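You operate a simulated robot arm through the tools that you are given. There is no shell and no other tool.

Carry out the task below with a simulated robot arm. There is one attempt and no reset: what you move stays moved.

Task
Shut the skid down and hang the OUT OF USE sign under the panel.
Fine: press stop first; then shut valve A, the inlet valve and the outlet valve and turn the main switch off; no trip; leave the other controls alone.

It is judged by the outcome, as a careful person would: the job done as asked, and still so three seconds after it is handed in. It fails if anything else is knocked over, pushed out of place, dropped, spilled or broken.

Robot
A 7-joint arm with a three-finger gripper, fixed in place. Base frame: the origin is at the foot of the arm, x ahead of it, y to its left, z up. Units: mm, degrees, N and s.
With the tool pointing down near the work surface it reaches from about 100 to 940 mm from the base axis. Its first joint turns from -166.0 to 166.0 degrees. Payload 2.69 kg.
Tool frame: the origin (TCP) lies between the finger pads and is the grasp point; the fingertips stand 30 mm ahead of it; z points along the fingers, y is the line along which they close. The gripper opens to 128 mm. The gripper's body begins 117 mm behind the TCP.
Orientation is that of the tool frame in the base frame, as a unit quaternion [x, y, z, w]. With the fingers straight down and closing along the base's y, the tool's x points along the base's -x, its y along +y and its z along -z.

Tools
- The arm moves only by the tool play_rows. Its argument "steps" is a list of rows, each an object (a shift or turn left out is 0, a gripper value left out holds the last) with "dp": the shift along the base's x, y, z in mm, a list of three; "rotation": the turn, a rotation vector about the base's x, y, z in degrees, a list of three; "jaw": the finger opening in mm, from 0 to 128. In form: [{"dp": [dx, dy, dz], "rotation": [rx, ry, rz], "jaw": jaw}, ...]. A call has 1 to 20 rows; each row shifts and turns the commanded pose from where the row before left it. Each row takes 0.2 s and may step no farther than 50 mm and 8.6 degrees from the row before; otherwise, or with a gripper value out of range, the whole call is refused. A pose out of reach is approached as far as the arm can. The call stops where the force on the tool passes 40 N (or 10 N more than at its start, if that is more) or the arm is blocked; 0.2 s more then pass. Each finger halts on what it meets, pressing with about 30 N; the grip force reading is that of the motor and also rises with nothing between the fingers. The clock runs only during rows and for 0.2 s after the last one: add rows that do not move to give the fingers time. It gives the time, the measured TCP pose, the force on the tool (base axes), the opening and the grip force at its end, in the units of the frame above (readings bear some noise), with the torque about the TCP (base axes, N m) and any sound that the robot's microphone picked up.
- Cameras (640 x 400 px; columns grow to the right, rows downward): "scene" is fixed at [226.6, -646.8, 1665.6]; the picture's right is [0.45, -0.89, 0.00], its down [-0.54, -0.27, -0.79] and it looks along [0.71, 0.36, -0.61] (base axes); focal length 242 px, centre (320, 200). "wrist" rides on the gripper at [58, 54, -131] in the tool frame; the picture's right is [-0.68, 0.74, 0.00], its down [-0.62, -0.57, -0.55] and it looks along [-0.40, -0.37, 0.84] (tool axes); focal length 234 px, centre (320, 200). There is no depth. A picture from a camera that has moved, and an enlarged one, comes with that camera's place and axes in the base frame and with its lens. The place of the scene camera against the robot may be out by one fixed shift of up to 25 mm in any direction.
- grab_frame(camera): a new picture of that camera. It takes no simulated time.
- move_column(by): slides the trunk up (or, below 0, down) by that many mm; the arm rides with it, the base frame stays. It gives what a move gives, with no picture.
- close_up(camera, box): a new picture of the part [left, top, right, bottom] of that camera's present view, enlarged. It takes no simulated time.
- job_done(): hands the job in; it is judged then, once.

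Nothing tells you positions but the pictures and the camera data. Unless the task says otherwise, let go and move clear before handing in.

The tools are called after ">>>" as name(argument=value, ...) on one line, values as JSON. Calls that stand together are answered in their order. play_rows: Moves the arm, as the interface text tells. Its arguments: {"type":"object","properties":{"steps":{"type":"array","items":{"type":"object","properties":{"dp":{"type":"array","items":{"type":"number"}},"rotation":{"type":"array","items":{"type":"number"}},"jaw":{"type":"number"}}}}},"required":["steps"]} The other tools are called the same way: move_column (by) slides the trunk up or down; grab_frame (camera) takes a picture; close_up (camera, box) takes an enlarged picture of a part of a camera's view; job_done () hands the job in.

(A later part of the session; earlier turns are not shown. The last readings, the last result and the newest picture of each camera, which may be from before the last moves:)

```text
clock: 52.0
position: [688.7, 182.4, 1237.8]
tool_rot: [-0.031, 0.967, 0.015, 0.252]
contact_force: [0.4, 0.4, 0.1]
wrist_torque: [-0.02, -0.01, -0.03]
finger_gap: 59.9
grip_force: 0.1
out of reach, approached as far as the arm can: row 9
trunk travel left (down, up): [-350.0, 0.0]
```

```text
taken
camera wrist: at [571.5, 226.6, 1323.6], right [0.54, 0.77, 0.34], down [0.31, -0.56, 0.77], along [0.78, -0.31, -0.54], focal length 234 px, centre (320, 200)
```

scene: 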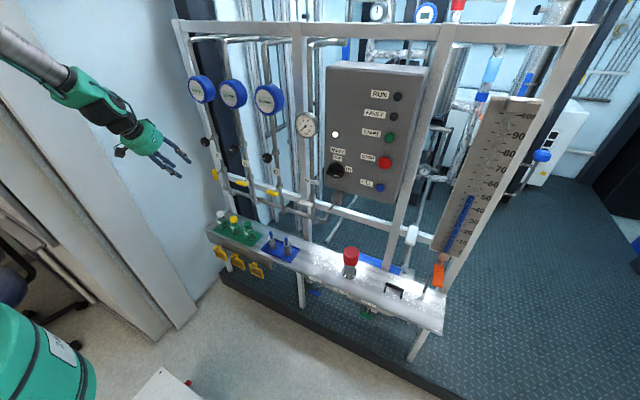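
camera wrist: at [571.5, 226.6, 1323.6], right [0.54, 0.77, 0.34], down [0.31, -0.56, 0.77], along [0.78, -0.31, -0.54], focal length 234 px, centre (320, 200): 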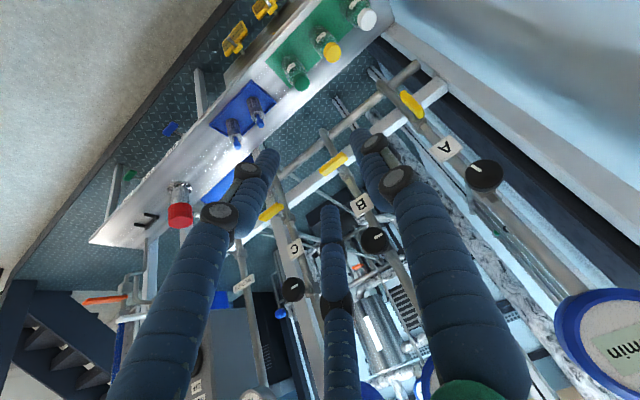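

Now pitched ~60° down with near-zero yaw. I'll lower the trunk fully and then pitch up toward ~25° in front of valve A, watching for reach flags.

>>> move_column(by=-350)

>>> play_rows(steps=[{"dp": [0, 10, 12]}, {"dp": [0, 10, 12]}, {"dp": [0, 10, 12]}, {"dp": [0, 10, 12]}, {"dp": [0, 10, 12]}, {"dp": [0, 10, 12], "rotation": [0, -5, 0]}, {"dp": [0, 10, 12], "rotation": [0, -5, 0]}, {"dp": [0, 10, 12], "rotation": [0, -5, 0]}, {"dp": [0, 10, 12], "rotation": [0, -5, 0]}, {"dp": [0, 10, 12], "rotation": [0, -5, 0]}, {"dp": [0, 10, 5], "rotation": [0, -5, 0]}, {"dp": [0, 10, 5], "rotation": [0, -5, 0]}, {"dp": [0, 0, 0]}])

>>> grab_frame(camera="scene")

>>> grab_frame(camera="wrist")

```text
clock: 55.5
position: [689.2, 180.6, 888.4]
tool_rot: [-0.031, 0.967, 0.016, 0.252]
contact_force: [-0.1, 0.3, -0.1]
wrist_torque: [0.03, -0.01, -0.01]
finger_gap: 59.9
grip_force: 0.0
trunk travel left (down, up): [0.0, 350.0]
```

```text
clock: 58.2
position: [688.7, 302.7, 1017.6]
tool_rot: [-0.035, 0.847, 0.006, 0.53]
contact_force: [-1.2, 0.6, 0.6]
wrist_torque: [0.03, 0.0, 0.0]
finger_gap: 59.9
grip_force: 0.1
trunk travel left (down, up): [0.0, 350.0]
```

```text
taken
```

scene: 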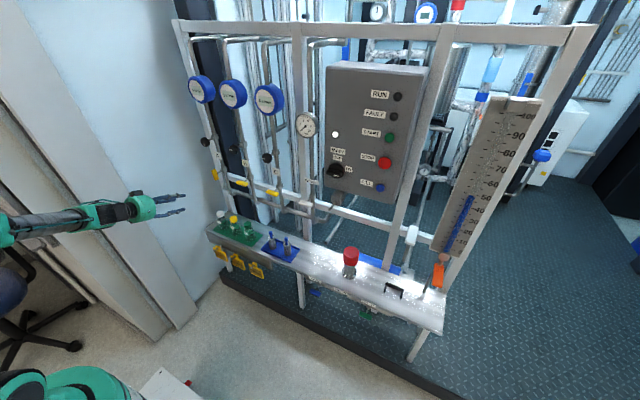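

```text
taken
camera wrist: at [542.5, 347.0, 1019.5], right [0.25, 0.77, 0.59], down [-0.19, -0.56, 0.81], along [0.95, -0.31, 0.01], focal length 234 px, centre (320, 200)
```

wrist: 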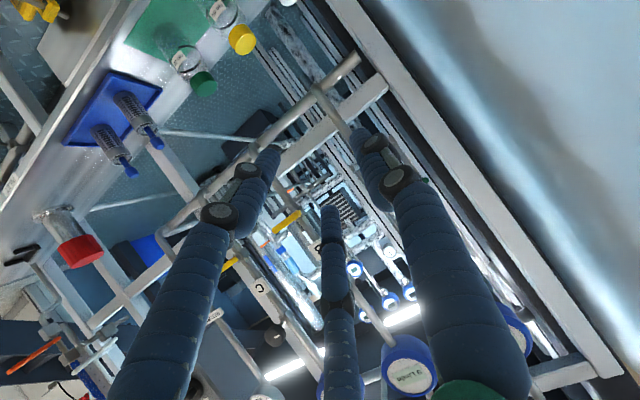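

No flags now — this is the good branch. Try bringing the tool fully horizontal and removing the slight yaw.

>>> play_rows(steps=[{"dp": [0, 2, 0], "rotation": [0, -6.5, -0.7]}, {"dp": [0, 2, 0], "rotation": [0, -6.5, -0.7]}, {"dp": [0, 2, 0], "rotation": [0, -6.5, -0.7]}, {"dp": [0, 2, 0], "rotation": [0, -6.5, -0.7]}, {"dp": [0, 0, 0]}])

>>> grab_frame(camera="wrist")

```text
clock: 59.5
position: [688.9, 310.2, 1017.7]
tool_rot: [-0.016, 0.707, -0.014, 0.707]
contact_force: [-0.1, -0.5, 0.0]
wrist_torque: [0.04, 0.02, -0.01]
finger_gap: 60.0
grip_force: 0.0
trunk travel left (down, up): [0.0, 350.0]
```

```text
taken
camera wrist: at [558.3, 361.2, 955.8], right [0.0, 0.76, 0.65], down [-0.55, -0.54, 0.64], along [0.84, -0.35, 0.42], focal length 234 px, centre (320, 200)
```

wrist: 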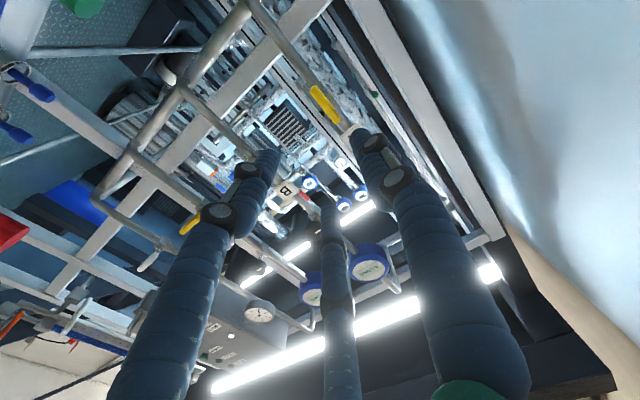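

Tool is horizontal at valve A's height with no reach trouble. The yellow bar is at about [941, 322, 1018], vertical. I'll trim the roll, narrow the jaw and advance.

>>> play_rows(steps=[{"dp": [0, 4, 0], "rotation": [2.4, 0, 0], "jaw": 44}, {"dp": [20, 4, 0]}, {"dp": [20, 4, 0]}, {"dp": [20, 0, 0]}, {"dp": [20, 0, 0]}, {"dp": [20, 0, 0]}, {"dp": [20, 0, 0]}, {"dp": [20, 0, 0]}, {"dp": [20, 0, 0]}, {"dp": [10, 0, 0]}, {"dp": [0, 0, 0]}])

>>> grab_frame(camera="wrist")

>>> close_up(camera="scene", box=[140, 120, 280, 220])

```text
clock: 61.9
position: [858.8, 324.5, 1017.6]
tool_rot: [0.001, 0.707, -0.001, 0.707]
contact_force: [-0.1, 0.0, -0.1]
wrist_torque: [0.01, -0.02, 0.0]
finger_gap: 43.8
grip_force: 0.1
trunk travel left (down, up): [0.0, 350.0]
```

```text
taken
camera wrist: at [728.4, 376.9, 958.1], right [0.0, 0.74, 0.68], down [-0.55, -0.57, 0.62], along [0.84, -0.37, 0.4], focal length 234 px, centre (320, 200)
```

wrist: 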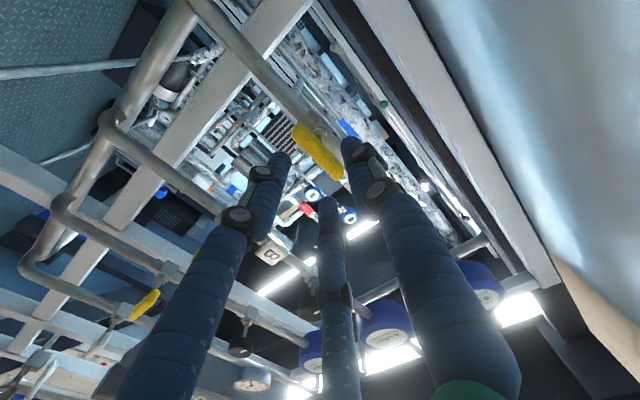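

```text
4.00 times, centred on (210, 170) of scene
camera zoom: at [226.6, -646.8, 1665.6], right [0.45, -0.89, 0.0], down [-0.54, -0.27, -0.79], along [0.71, 0.36, -0.61], focal length 969 px, centre (760, 320)
```

zoom: 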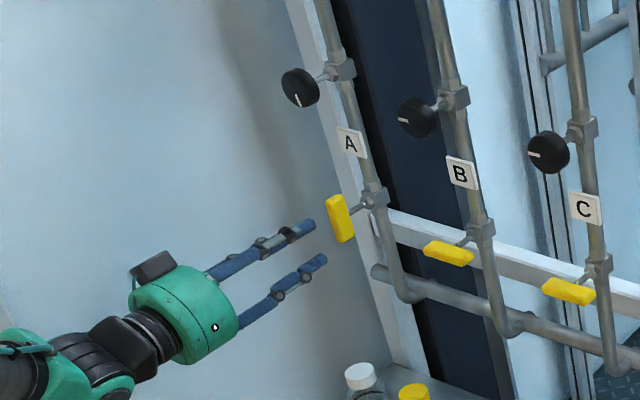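

The bar is between the fingertips' line, centre near y≈319, z≈1020. Advance to bring the bar between the pads.

>>> play_rows(steps=[{"dp": [15, -2, 1]}, {"dp": [15, -2, 1]}, {"dp": [15, -1, 1]}, {"dp": [10, 0, 0]}, {"dp": [8, 0, 0]}, {"dp": [0, 0, 0]}])

>>> grab_frame(camera="wrist")

>>> close_up(camera="scene", box=[150, 130, 260, 220])

```text
clock: 63.2
position: [922.3, 319.3, 1020.1]
tool_rot: [0.001, 0.707, -0.001, 0.707]
contact_force: [0.0, 0.0, -0.3]
wrist_torque: [-0.02, 0.0, 0.02]
finger_gap: 43.9
grip_force: 0.0
trunk travel left (down, up): [0.0, 350.0]
```

```text
taken
camera wrist: at [792.1, 372.8, 961.1], right [0.0, 0.74, 0.68], down [-0.55, -0.57, 0.62], along [0.84, -0.37, 0.4], focal length 234 px, centre (320, 200)
```

wrist: 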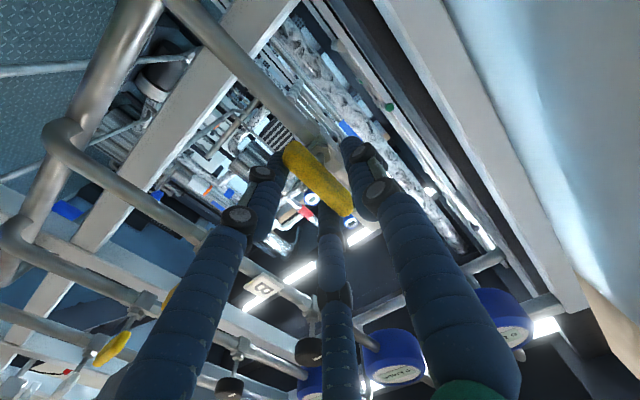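

```text
4.44 times, centred on (205, 175) of scene
camera zoom: at [226.6, -646.8, 1665.6], right [0.45, -0.89, 0.0], down [-0.54, -0.27, -0.79], along [0.71, 0.36, -0.61], focal length 1077 px, centre (831, 311)
```

zoom: 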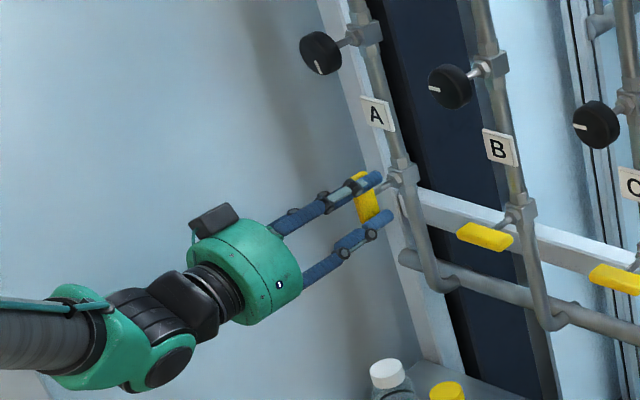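

The bar is between the pads. Move 6 mm deeper and close.

>>> play_rows(steps=[{"dp": [6, 0, -1]}, {"dp": [0, 0, 0], "jaw": 4}, {"dp": [0, 0, 0]}, {"dp": [0, 0, 0]}])

>>> grab_frame(camera="wrist")

```text
clock: 64.2
position: [929.0, 315.5, 1019.3]
tool_rot: [0.002, 0.707, -0.001, 0.707]
contact_force: [2.6, -36.9, 2.3]
wrist_torque: [0.01, -0.34, -0.35]
finger_gap: 21.5
grip_force: 45.7
trunk travel left (down, up): [0.0, 350.0]
```

```text
taken
camera wrist: at [799.4, 369.2, 960.2], right [0.0, 0.73, 0.68], down [-0.55, -0.57, 0.61], along [0.83, -0.37, 0.4], focal length 234 px, centre (320, 200)
```

wrist: 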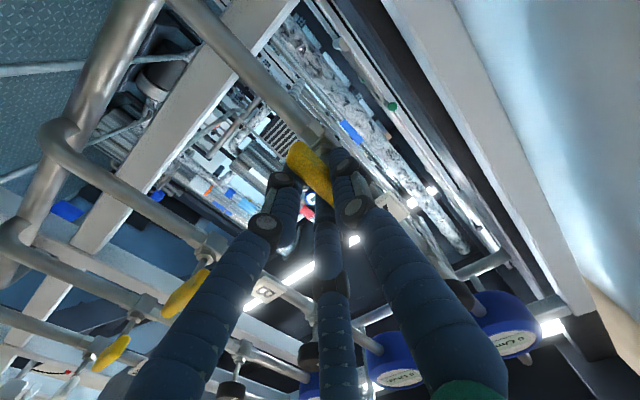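

Gripped (21.5 mm bar) but with a side load: the bar centre is slightly to the right of the tool. I'll shift the tool right to relieve it.

>>> play_rows(steps=[{"dp": [0, -2, 0]}, {"dp": [0, -2, 0]}, {"dp": [0, 0, 0]}])

```text
clock: 65.0
position: [930.9, 314.8, 1018.5]
tool_rot: [-0.002, 0.707, 0.002, 0.707]
contact_force: [27.3, -5.3, 1.2]
wrist_torque: [0.04, 0.17, -0.09]
finger_gap: 21.3
grip_force: 44.9
trunk travel left (down, up): [0.0, 350.0]
```

>>> play_rows(steps=[{"dp": [3, 0, 0]}, {"dp": [0, 0, 0]}])

```text
clock: 65.7
position: [929.9, 315.5, 1019.5]
tool_rot: [0.0, 0.707, 0.0, 0.707]
contact_force: [-26.1, 1.3, 3.4]
wrist_torque: [0.05, -0.25, 0.2]
finger_gap: 21.5
grip_force: 45.6
trunk travel left (down, up): [0.0, 350.0]
```

Neutral lies between; adjust by −1.5 mm, then try a small clockwise (seen from the front) turn while watching the torque.

>>> play_rows(steps=[{"dp": [-1.5, 0, 0]}, {"dp": [0, 0, 0], "rotation": [4, 0, 0]}, {"dp": [0, 0, 0], "rotation": [4, 0, 0]}, {"dp": [0, 0, 0]}])

>>> grab_frame(camera="wrist")

```text
clock: 66.7
position: [930.2, 315.3, 1018.7]
tool_rot: [0.05, 0.706, 0.048, 0.705]
contact_force: [-5.2, 20.3, -3.3]
wrist_torque: [-0.06, 0.3, 0.47]
finger_gap: 21.2
grip_force: 45.3
trunk travel left (down, up): [0.0, 350.0]
```

```text
taken
camera wrist: at [799.1, 375.9, 967.5], right [0.0, 0.64, 0.77], down [-0.55, -0.65, 0.53], along [0.84, -0.42, 0.35], focal length 234 px, centre (320, 200)
```

wrist: 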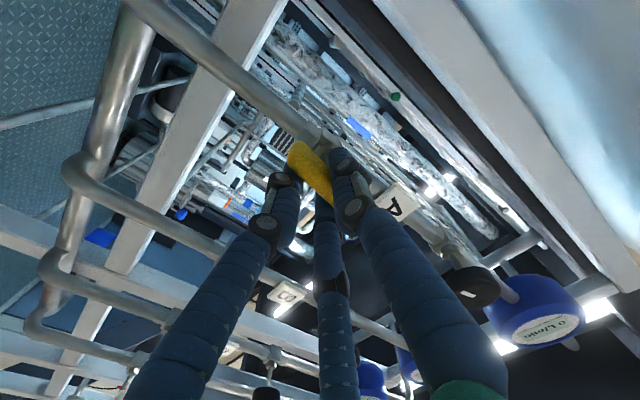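

The lever turns freely clockwise with almost no torque. Continue in that direction, checking the side load.

>>> play_rows(steps=[{"dp": [0, 1, 0], "rotation": [7, 0, 0]}, {"dp": [0, 0, 0], "rotation": [7, 0, 0]}, {"dp": [0, 0, 0], "rotation": [7, 0, 0]}, {"dp": [0, 0, 0]}])

```text
clock: 67.5
position: [929.1, 317.0, 1016.9]
tool_rot: [0.172, 0.691, 0.159, 0.684]
contact_force: [-29.4, -9.5, 6.0]
wrist_torque: [0.03, -1.13, 0.61]
finger_gap: 21.9
grip_force: 44.5
out of reach, approached as far as the arm can: row 3
trunk travel left (down, up): [0.0, 350.0]
stopped in row 4: the force on the tool passed its limit at 64 N (the readings are from after the stop); the commanded pose is now the measured one
```

The last wrist joint hits its limit at roll ≈ +27°. The bar is symmetric, so I'll release, back off, roll the tool −180° and regrip to finish the turn (this also puts the camera above the tool).

>>> play_rows(steps=[{"dp": [0, 0, 0], "jaw": 50}, {"dp": [0, 0, 0]}, {"dp": [-10, 0, 0]}, {"dp": [-20, 0, 0]}, {"dp": [-20, 0, 0]}, {"dp": [-20, 0, 0]}, {"dp": [-20, 0, 0]}, {"dp": [0, 0, 0]}])

>>> play_rows(steps=[{"rotation": [-8.2, 0, 0]}, {"rotation": [-8.2, 0, 0]}, {"rotation": [-8.2, 0, 0]}, {"rotation": [-8.2, 0, 0]}, {"rotation": [-8.2, 0, 0]}, {"rotation": [-8.2, 0, 0]}, {"rotation": [-8.2, 0, 0]}, {"rotation": [-8.2, 0, 0]}, {"rotation": [-8.2, 0, 0]}, {"rotation": [-8.2, 0, 0]}, {"rotation": [-8.2, 0, 0]}, {"rotation": [-8.2, 0, 0]}, {"rotation": [-8.2, 0, 0]}, {"rotation": [-8.2, 0, 0]}, {"rotation": [-8.2, 0, 0]}, {"rotation": [-8.2, 0, 0]}, {"rotation": [-8.2, 0, 0]}, {"rotation": [-8.2, 0, 0]}, {"rotation": [-8.2, 0, 0]}, {"dp": [0, 0, 0]}])

>>> grab_frame(camera="wrist")

>>> close_up(camera="scene", box=[150, 130, 260, 220])

```text
clock: 69.3
position: [846.4, 326.7, 1026.2]
tool_rot: [0.173, 0.694, 0.154, 0.682]
contact_force: [-0.4, -0.2, 0.3]
wrist_torque: [0.0, -0.01, 0.0]
finger_gap: 49.8
grip_force: 0.1
out of reach, approached as far as the arm can: row 5, 6, 7
trunk travel left (down, up): [0.0, 350.0]
```

```text
clock: 73.5
position: [845.1, 330.1, 1026.2]
tool_rot: [0.632, -0.299, 0.643, -0.311]
contact_force: [0.6, -1.4, 0.4]
wrist_torque: [0.0, -0.02, 0.02]
finger_gap: 50.2
grip_force: 0.1
trunk travel left (down, up): [0.0, 350.0]
```

```text
taken
camera wrist: at [715.5, 248.3, 1017.7], right [0.02, 0.07, -1.0], down [-0.56, 0.83, 0.04], along [0.83, 0.55, 0.05], focal length 234 px, centre (320, 200)
```

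wrist: 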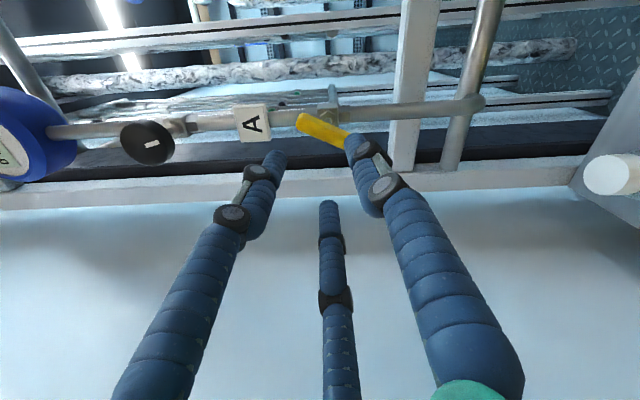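

```text
4.44 times, centred on (205, 175) of scene
camera zoom: at [226.6, -646.8, 1665.6], right [0.45, -0.89, 0.0], down [-0.54, -0.27, -0.79], along [0.71, 0.36, -0.61], focal length 1077 px, centre (831, 311)
```

zoom: 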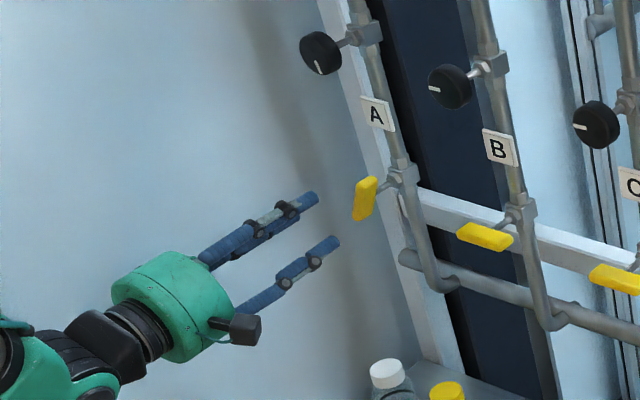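

The lever has turned ~27° clockwise already. Finish rolling to −153°, re-centre on the stem axis (y≈315, z≈1019), and approach again.

>>> play_rows(steps=[{"dp": [0, -5, -2.4], "rotation": [-8, 0.5, -0.2]}, {"dp": [0, -5, -2.4], "rotation": [-8, 0.5, -0.2]}, {"dp": [0, -5, -2.4], "rotation": [-8, 0.4, -0.2]}, {"dp": [15, 0, 0]}, {"dp": [15, 0, 0]}, {"dp": [0, 0, 0]}])

>>> grab_frame(camera="wrist")

```text
clock: 74.9
position: [876.8, 313.7, 1020.8]
tool_rot: [0.689, -0.167, 0.686, -0.166]
contact_force: [0.9, -0.8, 0.1]
wrist_torque: [0.03, -0.01, -0.05]
finger_gap: 49.9
grip_force: 0.1
trunk travel left (down, up): [0.0, 350.0]
```

```text
taken
camera wrist: at [744.9, 239.8, 1048.0], right [-0.01, -0.34, -0.94], down [-0.55, 0.79, -0.28], along [0.84, 0.51, -0.19], focal length 234 px, centre (320, 200)
```

wrist: 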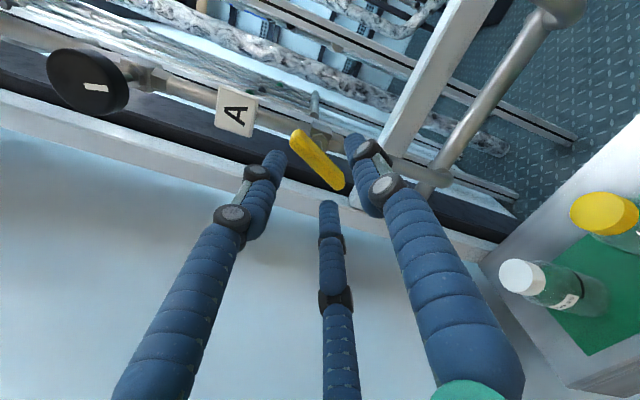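

Aligned with the tilted bar. Advance and grip.

>>> play_rows(steps=[{"dp": [15, 1, -1]}, {"dp": [15, 1, -1]}, {"dp": [12, 0, 0]}, {"dp": [10, 0, 0]}, {"dp": [0, 0, 0]}, {"dp": [0, 0, 0], "jaw": 18}, {"dp": [0, 0, 0]}, {"dp": [0, 0, 0]}])

>>> grab_frame(camera="wrist")

```text
clock: 75.5
position: [895.7, 315.4, 1019.0]
tool_rot: [0.689, -0.166, 0.685, -0.166]
contact_force: [-30.4, -5.2, 9.8]
wrist_torque: [0.04, -1.02, -0.14]
finger_gap: 62.4
grip_force: 7.8
trunk travel left (down, up): [0.0, 350.0]
stopped in row 2: the force on the tool passed its limit at 59 N (the readings are from after the stop); the commanded pose is now the measured one
```

```text
taken
camera wrist: at [766.3, 240.8, 1045.1], right [-0.01, -0.35, -0.94], down [-0.55, 0.78, -0.29], along [0.83, 0.52, -0.19], focal length 234 px, centre (320, 200)
```

wrist: 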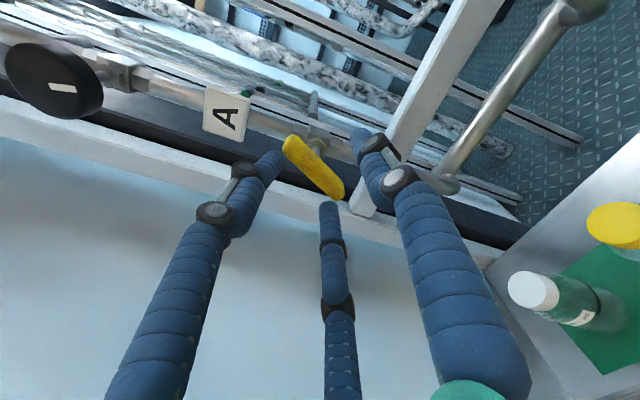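

Something touched early (tips at x≈925) and a finger was pushed outward. Let me look closely at the fingers relative to the bar.

>>> close_up(camera="wrist", box=[200, 80, 440, 260])

>>> close_up(camera="scene", box=[150, 140, 240, 210])

```text
2.22 times, centred on (320, 170) of wrist
camera zoom: at [766.3, 240.8, 1045.1], right [-0.01, -0.35, -0.94], down [-0.55, 0.78, -0.29], along [0.83, 0.52, -0.19], focal length 520 px, centre (320, 267)
```

zoom: 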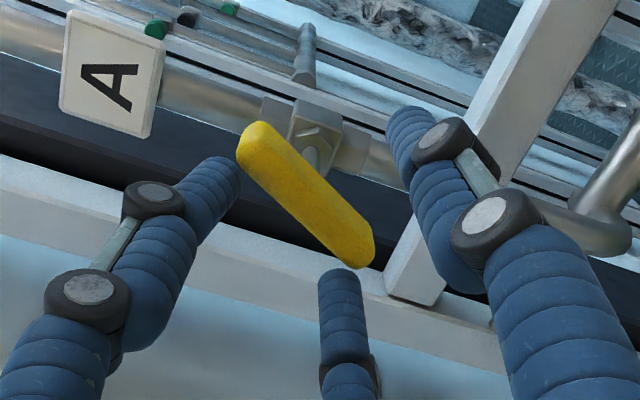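

```text
5.71 times, centred on (195, 175) of scene
camera zoom: at [226.6, -646.8, 1665.6], right [0.45, -0.89, 0.0], down [-0.54, -0.27, -0.79], along [0.71, 0.36, -0.61], focal length 1385 px, centre (1034, 343)
```

zoom: 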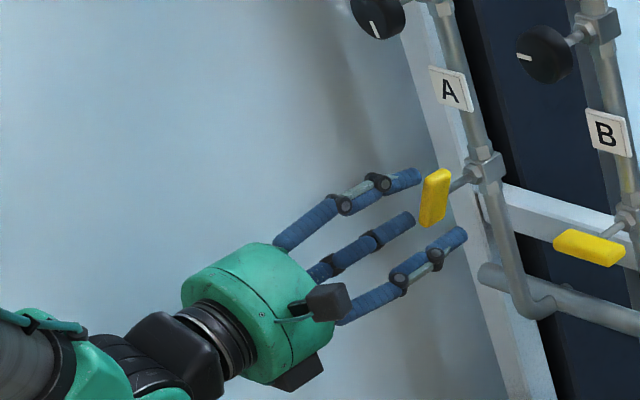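

The views show the hand really is a three-jaw one (one finger opposite two), so the lone finger sits on +y and the pair at ±x on −y; the stem axis is then about y=319, z=1019. I'll back off, open wider and re-approach with the bar properly placed.

>>> play_rows(steps=[{"dp": [-10, 0, 0]}, {"dp": [-10, 3, 0], "jaw": 90}, {"dp": [0, 4, 1.7]}, {"dp": [0, 0, 0]}])

>>> grab_frame(camera="wrist")

```text
clock: 76.5
position: [879.2, 322.7, 1016.0]
tool_rot: [0.69, -0.166, 0.684, -0.167]
contact_force: [0.1, 0.4, -0.7]
wrist_torque: [0.02, 0.01, -0.02]
finger_gap: 90.0
grip_force: 0.0
trunk travel left (down, up): [0.0, 350.0]
```

```text
taken
camera wrist: at [748.5, 247.9, 1044.4], right [-0.01, -0.35, -0.94], down [-0.55, 0.78, -0.28], along [0.83, 0.51, -0.2], focal length 234 px, centre (320, 200)
```

wrist: 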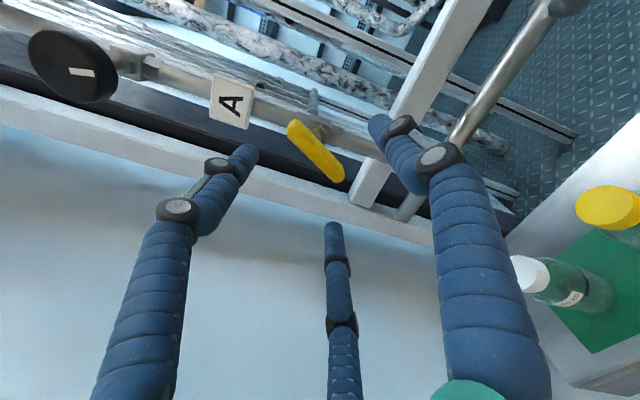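

Bar axis confirmed at about (y 320, z 1019). Advance and close.

>>> play_rows(steps=[{"dp": [12, 0, 2]}, {"dp": [12, 0, 2]}, {"dp": [12, 0, 0]}, {"dp": [10, 0, 0]}, {"dp": [6, 0, 0]}, {"dp": [0, 0, 0], "jaw": 40}, {"dp": [0, 0, 0]}])

>>> close_up(camera="wrist", box=[200, 80, 440, 260])

```text
clock: 78.0
position: [929.9, 323.2, 1019.6]
tool_rot: [0.69, -0.168, 0.684, -0.165]
contact_force: [0.1, 0.1, -0.5]
wrist_torque: [0.03, -0.01, -0.02]
finger_gap: 39.8
grip_force: 0.1
trunk travel left (down, up): [0.0, 350.0]
```

```text
2.22 times, centred on (320, 170) of wrist
camera zoom: at [799.7, 247.9, 1048.2], right [-0.01, -0.35, -0.94], down [-0.55, 0.78, -0.28], along [0.83, 0.52, -0.2], focal length 520 px, centre (320, 267)
```

zoom: 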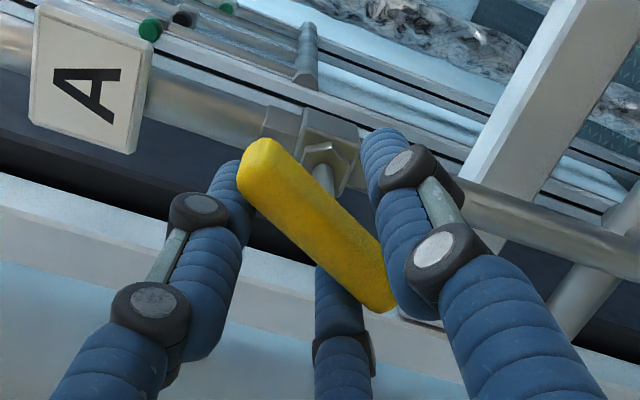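

>>> play_rows(steps=[{"dp": [0, 0, 0], "jaw": 24}, {"dp": [0, 0, 0]}])

>>> close_up(camera="wrist", box=[200, 80, 440, 260])

```text
clock: 78.7
position: [930.9, 322.9, 1021.5]
tool_rot: [0.69, -0.166, 0.685, -0.167]
contact_force: [1.0, 5.3, 5.0]
wrist_torque: [-0.01, -0.11, 0.12]
finger_gap: 26.1
grip_force: 1.1
trunk travel left (down, up): [0.0, 350.0]
```

```text
2.22 times, centred on (320, 170) of wrist
camera zoom: at [799.6, 248.5, 1049.2], right [-0.01, -0.35, -0.94], down [-0.55, 0.78, -0.29], along [0.83, 0.52, -0.2], focal length 520 px, centre (320, 267)
```

zoom: 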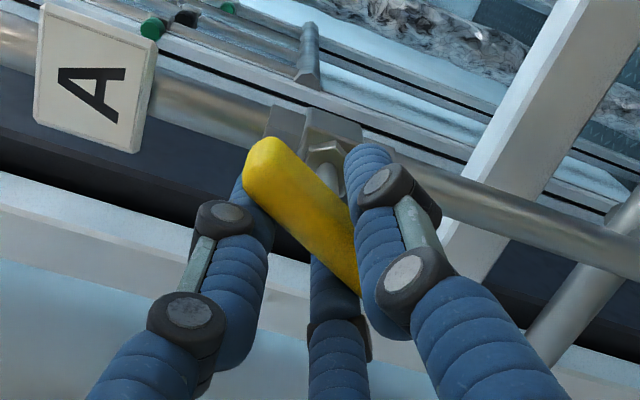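

Lightly held. Now turn clockwise the remaining ~63° about the stem axis, in stages.

>>> play_rows(steps=[{"dp": [0, -0.3, 0.3], "rotation": [7, 0, 0]}, {"dp": [0, -0.3, 0.3], "rotation": [7, 0, 0]}, {"dp": [0, -0.4, 0.3], "rotation": [7, 0, 0]}, {"dp": [0, 0, 0]}])

>>> play_rows(steps=[{"dp": [0, -0.4, 0.3], "rotation": [7, 0, 0]}, {"dp": [0, -0.4, 0.2], "rotation": [7, 0, 0]}, {"dp": [0, -0.4, 0.2], "rotation": [7, 0, 0]}, {"dp": [0, 0, 0]}])

>>> grab_frame(camera="wrist")

>>> close_up(camera="scene", box=[150, 60, 290, 220])

```text
clock: 79.7
position: [929.9, 322.5, 1022.4]
tool_rot: [0.649, -0.288, 0.642, -0.289]
contact_force: [-1.4, 9.7, 6.5]
wrist_torque: [-0.02, -0.14, 0.17]
finger_gap: 26.9
grip_force: 1.9
trunk travel left (down, up): [0.0, 350.0]
```

```text
clock: 80.7
position: [929.8, 319.6, 1023.3]
tool_rot: [0.585, -0.4, 0.579, -0.403]
contact_force: [3.1, 4.4, 9.3]
wrist_torque: [0.06, -0.22, 0.01]
finger_gap: 26.8
grip_force: 2.9
trunk travel left (down, up): [0.0, 350.0]
```

```text
taken
camera wrist: at [799.5, 246.3, 993.7], right [-0.01, 0.37, -0.93], down [-0.55, 0.77, 0.31], along [0.83, 0.51, 0.2], focal length 234 px, centre (320, 200)
```

wrist: 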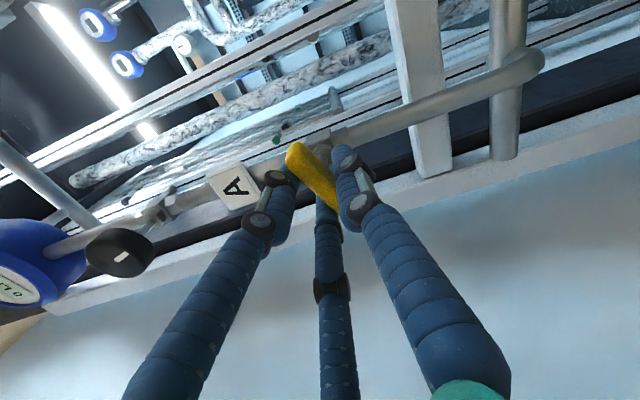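

```text
2.50 times, centred on (220, 140) of scene
camera zoom: at [226.6, -646.8, 1665.6], right [0.45, -0.89, 0.0], down [-0.54, -0.27, -0.79], along [0.71, 0.36, -0.61], focal length 606 px, centre (570, 350)
```

zoom: 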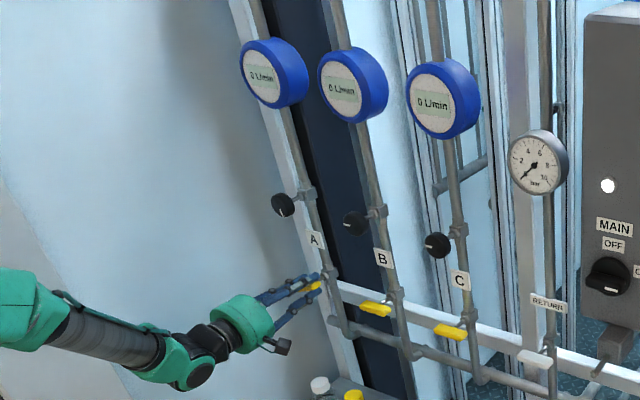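

Flow reads 0 and pressure 0. Continue the last ~21° plus a little until the stop is felt.

>>> play_rows(steps=[{"dp": [0, -0.4, 0.1], "rotation": [7, 0, 0]}, {"dp": [0, -0.4, 0.1], "rotation": [7, 0, 0]}, {"dp": [0, -0.4, 0], "rotation": [7, 0, 0]}, {"dp": [0, 0, 0]}])

>>> close_up(camera="wrist", box=[200, 80, 440, 260])

>>> play_rows(steps=[{"dp": [0, -0.2, 0], "rotation": [3, 0, 0]}, {"dp": [0, 0, 0]}])

```text
clock: 81.7
position: [930.5, 316.3, 1024.1]
tool_rot: [-0.502, 0.5, -0.497, 0.502]
contact_force: [0.7, -0.1, 9.5]
wrist_torque: [-0.15, -0.17, 0.09]
finger_gap: 26.9
grip_force: 1.6
trunk travel left (down, up): [0.0, 350.0]
```

```text
2.22 times, centred on (320, 170) of wrist
camera zoom: at [800.2, 258.9, 969.2], right [-0.01, 0.68, -0.73], down [-0.55, 0.61, 0.57], along [0.83, 0.41, 0.37], focal length 520 px, centre (320, 267)
```

zoom: 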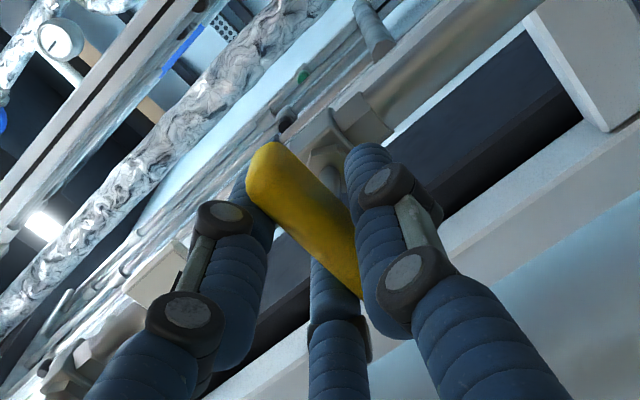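

```text
clock: 82.2
position: [930.2, 318.5, 1024.2]
tool_rot: [-0.489, 0.511, -0.483, 0.516]
contact_force: [3.5, 3.0, 15.1]
wrist_torque: [-0.27, -0.32, 0.04]
finger_gap: 27.1
grip_force: 1.9
trunk travel left (down, up): [0.0, 350.0]
```

Torque is starting to rise near horizontal. One more small turn, then compare with B and C visually.

>>> play_rows(steps=[{"dp": [0, 0, 0], "rotation": [3, 0, 0]}, {"dp": [0, 0, 0]}])

>>> close_up(camera="scene", box=[190, 150, 290, 210])

```text
clock: 82.8
position: [931.4, 318.6, 1026.4]
tool_rot: [-0.474, 0.525, -0.469, 0.529]
contact_force: [6.3, 5.1, 21.7]
wrist_torque: [-0.44, -0.43, 0.23]
finger_gap: 27.7
grip_force: 2.4
trunk travel left (down, up): [0.0, 350.0]
```

```text
6.40 times, centred on (240, 180) of scene
camera zoom: at [226.6, -646.8, 1665.6], right [0.45, -0.89, 0.0], down [-0.54, -0.27, -0.79], along [0.71, 0.36, -0.61], focal length 1551 px, centre (832, 328)
```

zoom: 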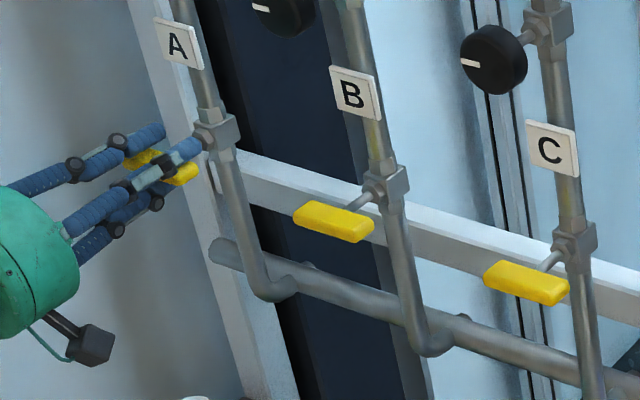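

The stop is reached and A's bar is parallel to B's and C's. Unload slightly, open and retreat.

>>> play_rows(steps=[{"dp": [0, 0, -1], "rotation": [-5, 0, 0]}, {"dp": [0, 0, -1]}, {"dp": [0, 0, 0], "jaw": 80}, {"dp": [0, 0, 0]}, {"dp": [-15, 0, 0]}, {"dp": [-20, 0, 0]}, {"dp": [-25, 0, 0]}, {"dp": [-25, 0, 0]}, {"dp": [-25, 0, 0]}, {"dp": [0, 0, 0]}])

>>> close_up(camera="scene", box=[150, 130, 290, 220])

>>> grab_frame(camera="wrist")

```text
clock: 85.0
position: [819.1, 320.2, 1018.6]
tool_rot: [-0.497, 0.504, -0.492, 0.507]
contact_force: [0.0, 0.3, 0.4]
wrist_torque: [0.0, 0.0, -0.02]
finger_gap: 80.2
grip_force: 0.1
trunk travel left (down, up): [0.0, 350.0]
```

```text
4.44 times, centred on (220, 175) of scene
camera zoom: at [226.6, -646.8, 1665.6], right [0.45, -0.89, 0.0], down [-0.54, -0.27, -0.79], along [0.71, 0.36, -0.61], focal length 1077 px, centre (764, 311)
```

zoom: 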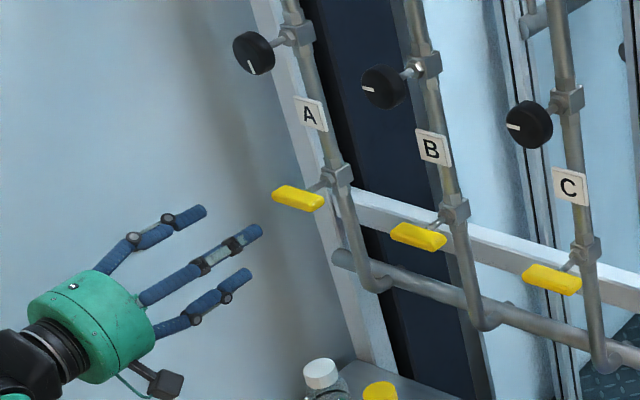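

```text
taken
camera wrist: at [689.1, 261.5, 963.7], right [-0.01, 0.69, -0.72], down [-0.55, 0.6, 0.58], along [0.83, 0.4, 0.38], focal length 234 px, centre (320, 200)
```

wrist: 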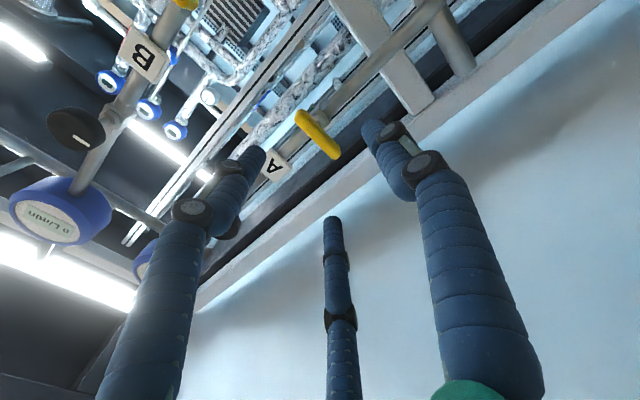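

Valve A is shut (bar horizontal like B and C). Next the inlet valve under the shelf: I'll retreat, roll the camera on top and pitch the tool down ~45°, then travel right and down for a look.

>>> play_rows(steps=[{"dp": [-20, -10, 0], "rotation": [-8.2, 0, 0], "jaw": 0}, {"dp": [-20, -10, 0], "rotation": [-8.2, 0, 0]}, {"dp": [-20, -10, 0], "rotation": [-8.2, 0, 0]}, {"dp": [-20, -10, 0], "rotation": [-8.2, 0, 0]}, {"dp": [-20, -10, 0], "rotation": [-8.2, 0, 0]}, {"dp": [0, -15, 0], "rotation": [-8.2, 0, 0]}, {"dp": [0, -15, 0], "rotation": [-8.2, 0, 0]}, {"dp": [0, -15, 0], "rotation": [-8.2, 0, 0]}, {"dp": [0, -15, 0], "rotation": [-8.2, 0, 0]}, {"dp": [0, -15, 0], "rotation": [-8.2, 0, 0]}, {"dp": [0, -15, 0], "rotation": [-6.5, 0, 0]}, {"dp": [0, -20, -10], "rotation": [0, 7.5, 0]}, {"dp": [0, -20, -10], "rotation": [0, 7.5, 0]}, {"dp": [0, -20, -10], "rotation": [0, 7.5, 0]}, {"dp": [0, -20, -10], "rotation": [0, 7.5, 0]}, {"dp": [0, -20, -10], "rotation": [0, 7.5, 0]}, {"dp": [0, -20, -10], "rotation": [0, 7.5, 0]}, {"dp": [0, 0, 0]}])

>>> grab_frame(camera="scene")

>>> grab_frame(camera="wrist")

```text
clock: 88.8
position: [719.4, 60.7, 959.8]
tool_rot: [0.925, -0.023, 0.379, -0.007]
contact_force: [0.5, 0.4, -0.9]
wrist_torque: [-0.01, -0.02, 0.0]
finger_gap: 2.2
grip_force: 29.7
trunk travel left (down, up): [0.0, 350.0]
```

```text
taken
```

scene: 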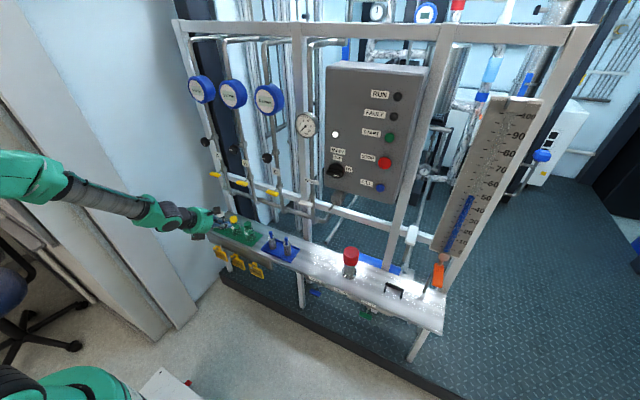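

```text
taken
camera wrist: at [667.6, 5.0, 1091.1], right [-0.51, -0.7, -0.5], down [-0.8, 0.6, -0.02], along [0.31, 0.39, -0.87], focal length 234 px, centre (320, 200)
```

wrist: 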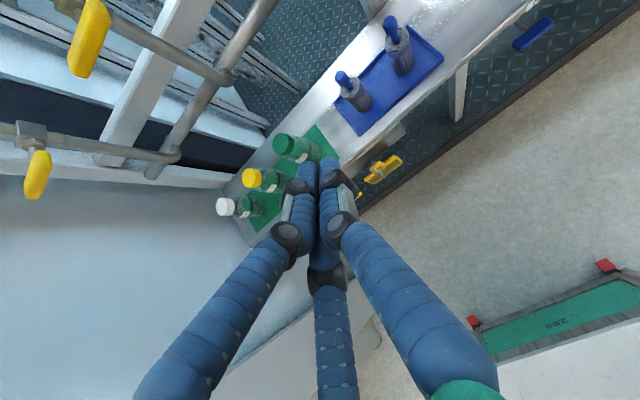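

The pose is good and the view from above is clear. Move right and down toward the inlet lever for a closer look.

>>> play_rows(steps=[{"dp": [0, -25, -20]}, {"dp": [0, -25, -20]}, {"dp": [0, -25, -20]}, {"dp": [0, -25, -20]}, {"dp": [0, -25, -20]}, {"dp": [0, -25, -20]}, {"dp": [0, -25, -20]}, {"dp": [0, -25, -20]}, {"dp": [0, -25, -20]}, {"dp": [0, -25, -20]}, {"dp": [0, -25, -20]}, {"dp": [0, -25, -20]}, {"dp": [0, -20, -20]}, {"dp": [0, -20, -20]}, {"dp": [0, 0, 0]}])

>>> grab_frame(camera="scene")

>>> grab_frame(camera="wrist")

```text
clock: 92.0
position: [718.6, -280.6, 683.2]
tool_rot: [0.925, -0.022, 0.379, -0.007]
contact_force: [0.0, 0.4, 0.5]
wrist_torque: [0.0, -0.01, -0.02]
finger_gap: 2.3
grip_force: 30.0
trunk travel left (down, up): [0.0, 350.0]
```

```text
taken
```

scene: 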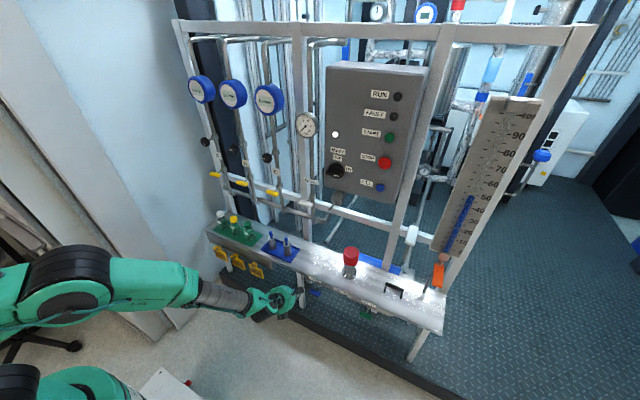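

```text
taken
camera wrist: at [667.8, -336.8, 814.5], right [-0.51, -0.7, -0.5], down [-0.8, 0.6, -0.02], along [0.31, 0.39, -0.87], focal length 234 px, centre (320, 200)
```

wrist: 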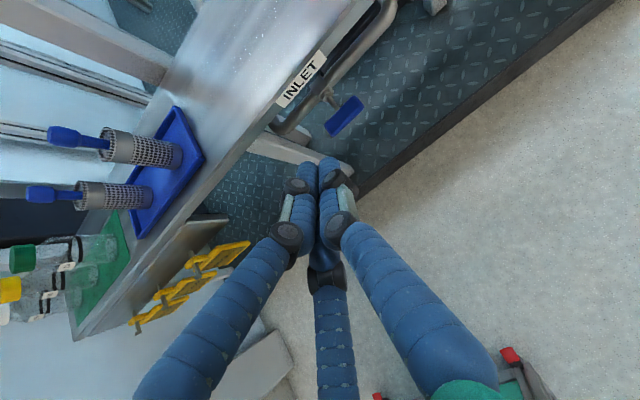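

The inlet lever's blue bar triangulates to about [858, -303, 494], just in front of the shelf lip. Zooming for details.

>>> close_up(camera="wrist", box=[250, 40, 410, 160])

>>> close_up(camera="scene", box=[270, 250, 390, 340])

>>> close_up(camera="wrist", box=[100, 200, 280, 340])

```text
3.33 times, centred on (330, 100) of wrist
camera zoom: at [667.8, -336.8, 814.5], right [-0.51, -0.7, -0.5], down [-0.8, 0.6, -0.02], along [0.31, 0.39, -0.87], focal length 781 px, centre (287, 533)
```

zoom: 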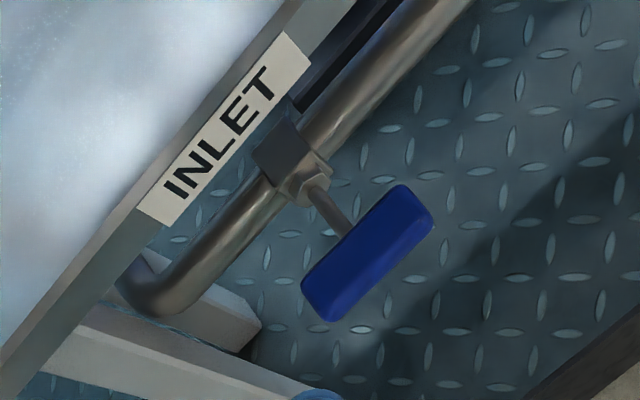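

```text
4.44 times, centred on (330, 295) of scene
camera zoom: at [226.6, -646.8, 1665.6], right [0.45, -0.89, 0.0], down [-0.54, -0.27, -0.79], along [0.71, 0.36, -0.61], focal length 1077 px, centre (276, -222)
```

zoom: 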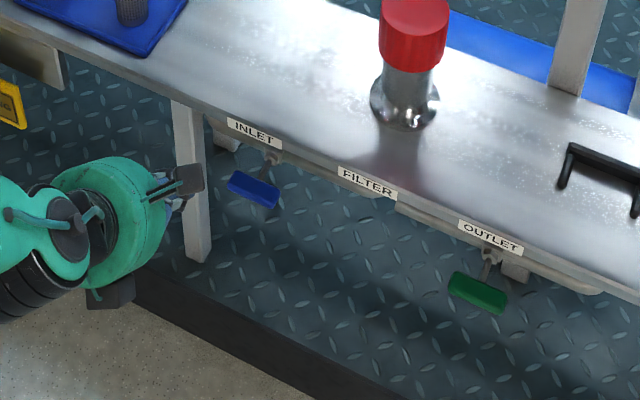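

```text
2.86 times, centred on (190, 270) of wrist
camera zoom: at [667.8, -336.8, 814.5], right [-0.51, -0.7, -0.5], down [-0.8, 0.6, -0.02], along [0.31, 0.39, -0.87], focal length 669 px, centre (691, 0)
```

zoom: 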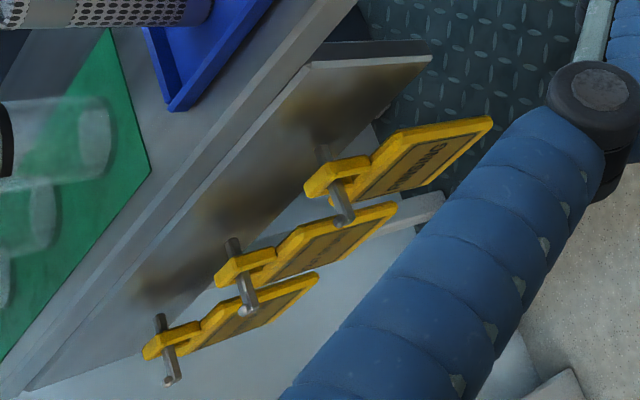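

The bar's centre is about [858, -300, 494] (y from -332 to -267), stem going back to the pipe; the shelf lip is ~100 mm above. With the tool pitched I'll push rather than grip: closed fingers pressing the bar's right end down and under (clockwise). Going to the pre-position above the right end.

>>> play_rows(steps=[{"dp": [13, -4.4, -11.7]}, {"dp": [13, -4.4, -11.7]}, {"dp": [13, -4.4, -11.7]}, {"dp": [13, -4.4, -11.7]}, {"dp": [13, -4.4, -11.7]}, {"dp": [13, -4.4, -11.7]}, {"dp": [13, -4.4, -11.7]}, {"dp": [13, -4.4, -11.7]}, {"dp": [13, -4.4, -11.7]}, {"dp": [13, -4.4, -11.7]}, {"dp": [0, 0, 0]}])

>>> grab_frame(camera="wrist")

>>> close_up(camera="scene", box=[270, 240, 390, 330])

```text
clock: 94.5
position: [850.5, -324.3, 563.2]
tool_rot: [0.926, -0.022, 0.378, -0.008]
contact_force: [-0.3, -0.3, 0.5]
wrist_torque: [-0.02, -0.02, 0.02]
finger_gap: 2.4
grip_force: 30.0
trunk travel left (down, up): [0.0, 350.0]
```

```text
taken
camera wrist: at [798.9, -380.4, 694.7], right [-0.51, -0.7, -0.5], down [-0.8, 0.6, -0.02], along [0.31, 0.39, -0.87], focal length 234 px, centre (320, 200)
```

wrist: 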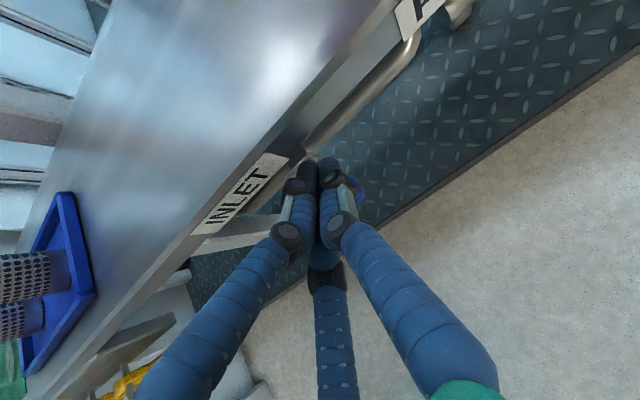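

```text
4.44 times, centred on (330, 285) of scene
camera zoom: at [226.6, -646.8, 1665.6], right [0.45, -0.89, 0.0], down [-0.54, -0.27, -0.79], along [0.71, 0.36, -0.61], focal length 1077 px, centre (276, -178)
```

zoom: 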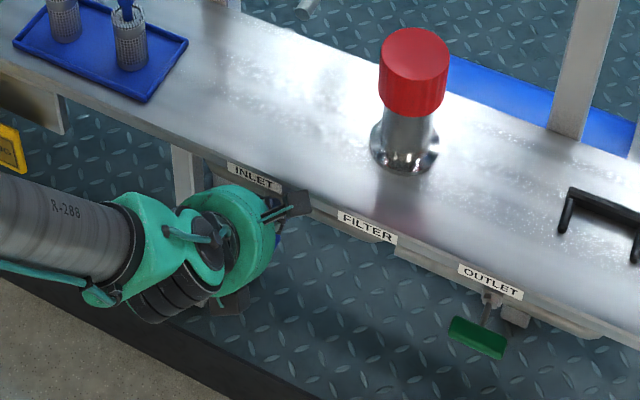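

Fingertips are above the right end of the bar. Pushing down gently now.

>>> play_rows(steps=[{"dp": [0, 0, -12]}, {"dp": [0, 0, -12]}, {"dp": [0, -1, -6]}, {"dp": [0, -2, -5]}, {"dp": [0, 0, 0]}])

>>> grab_frame(camera="wrist")

```text
clock: 95.7
position: [849.2, -327.2, 528.8]
tool_rot: [0.926, -0.023, 0.378, -0.007]
contact_force: [0.4, -0.9, 1.3]
wrist_torque: [0.01, 0.01, 0.0]
finger_gap: 2.1
grip_force: 30.0
trunk travel left (down, up): [0.0, 350.0]
```

```text
taken
camera wrist: at [798.5, -383.3, 660.6], right [-0.51, -0.7, -0.5], down [-0.8, 0.6, -0.02], along [0.31, 0.39, -0.87], focal length 234 px, centre (320, 200)
```

wrist: 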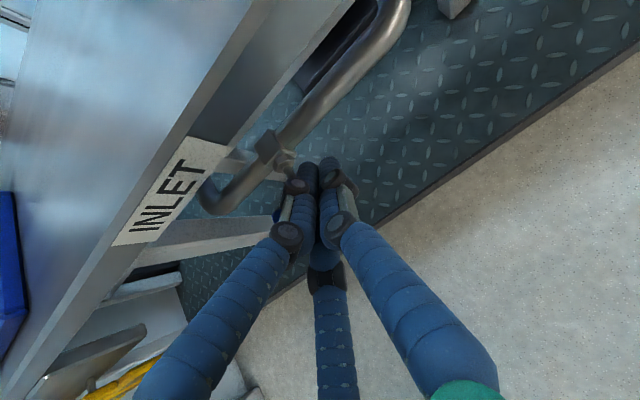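

No contact yet; continue down in small steps.

>>> play_rows(steps=[{"dp": [0, 0, -4]}, {"dp": [0, 0, -4]}, {"dp": [0, 0, -4]}, {"dp": [0, 0, 0]}])

>>> play_rows(steps=[{"dp": [0, 0, -4]}, {"dp": [0, 0, -4]}, {"dp": [0, 0, -4]}, {"dp": [0, 0, 0]}])

>>> grab_frame(camera="wrist")

```text
clock: 96.7
position: [850.3, -327.0, 516.7]
tool_rot: [0.926, -0.023, 0.378, -0.007]
contact_force: [0.0, 0.2, 0.7]
wrist_torque: [-0.05, -0.01, -0.02]
finger_gap: 2.0
grip_force: 30.1
trunk travel left (down, up): [0.0, 350.0]
```

```text
clock: 97.7
position: [850.5, -328.6, 505.2]
tool_rot: [0.925, -0.022, 0.379, -0.008]
contact_force: [0.2, 0.2, -0.1]
wrist_torque: [0.01, -0.01, 0.02]
finger_gap: 2.0
grip_force: 30.3
trunk travel left (down, up): [0.0, 350.0]
```

```text
taken
camera wrist: at [798.4, -384.0, 636.7], right [-0.51, -0.7, -0.5], down [-0.8, 0.6, -0.02], along [0.31, 0.39, -0.87], focal length 234 px, centre (320, 200)
```

wrist: 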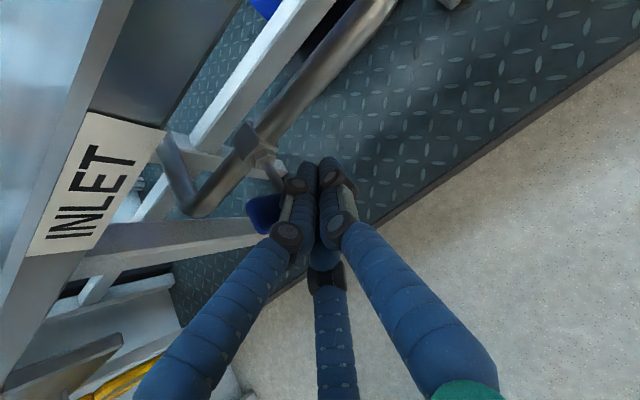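

>>> close_up(camera="wrist", box=[220, 110, 400, 270])

>>> close_up(camera="scene", box=[270, 250, 360, 320])

```text
2.50 times, centred on (310, 190) of wrist
camera zoom: at [798.4, -384.0, 636.7], right [-0.51, -0.7, -0.5], down [-0.8, 0.6, -0.02], along [0.31, 0.39, -0.87], focal length 585 px, centre (345, 225)
```

zoom: 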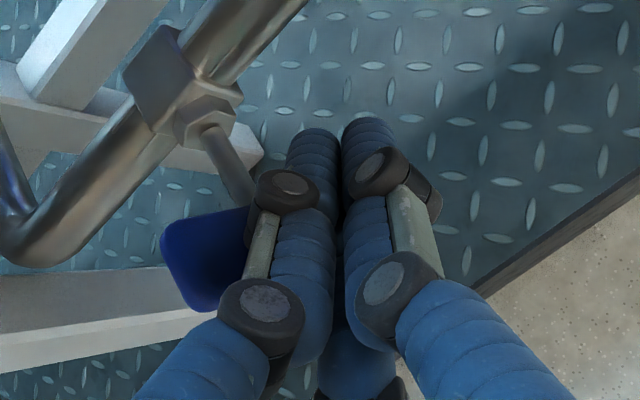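

```text
5.71 times, centred on (315, 285) of scene
camera zoom: at [226.6, -646.8, 1665.6], right [0.45, -0.89, 0.0], down [-0.54, -0.27, -0.79], along [0.71, 0.36, -0.61], focal length 1385 px, centre (349, -286)
```

zoom: 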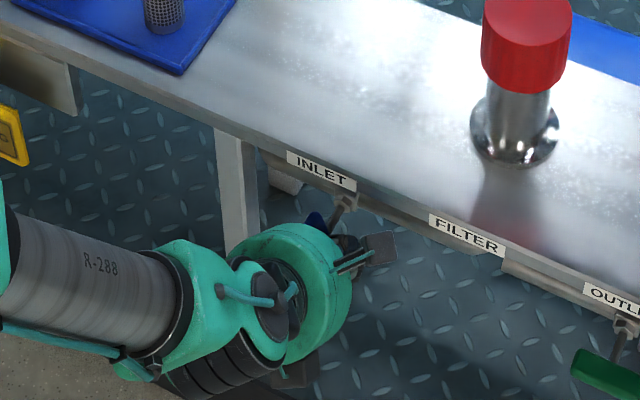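

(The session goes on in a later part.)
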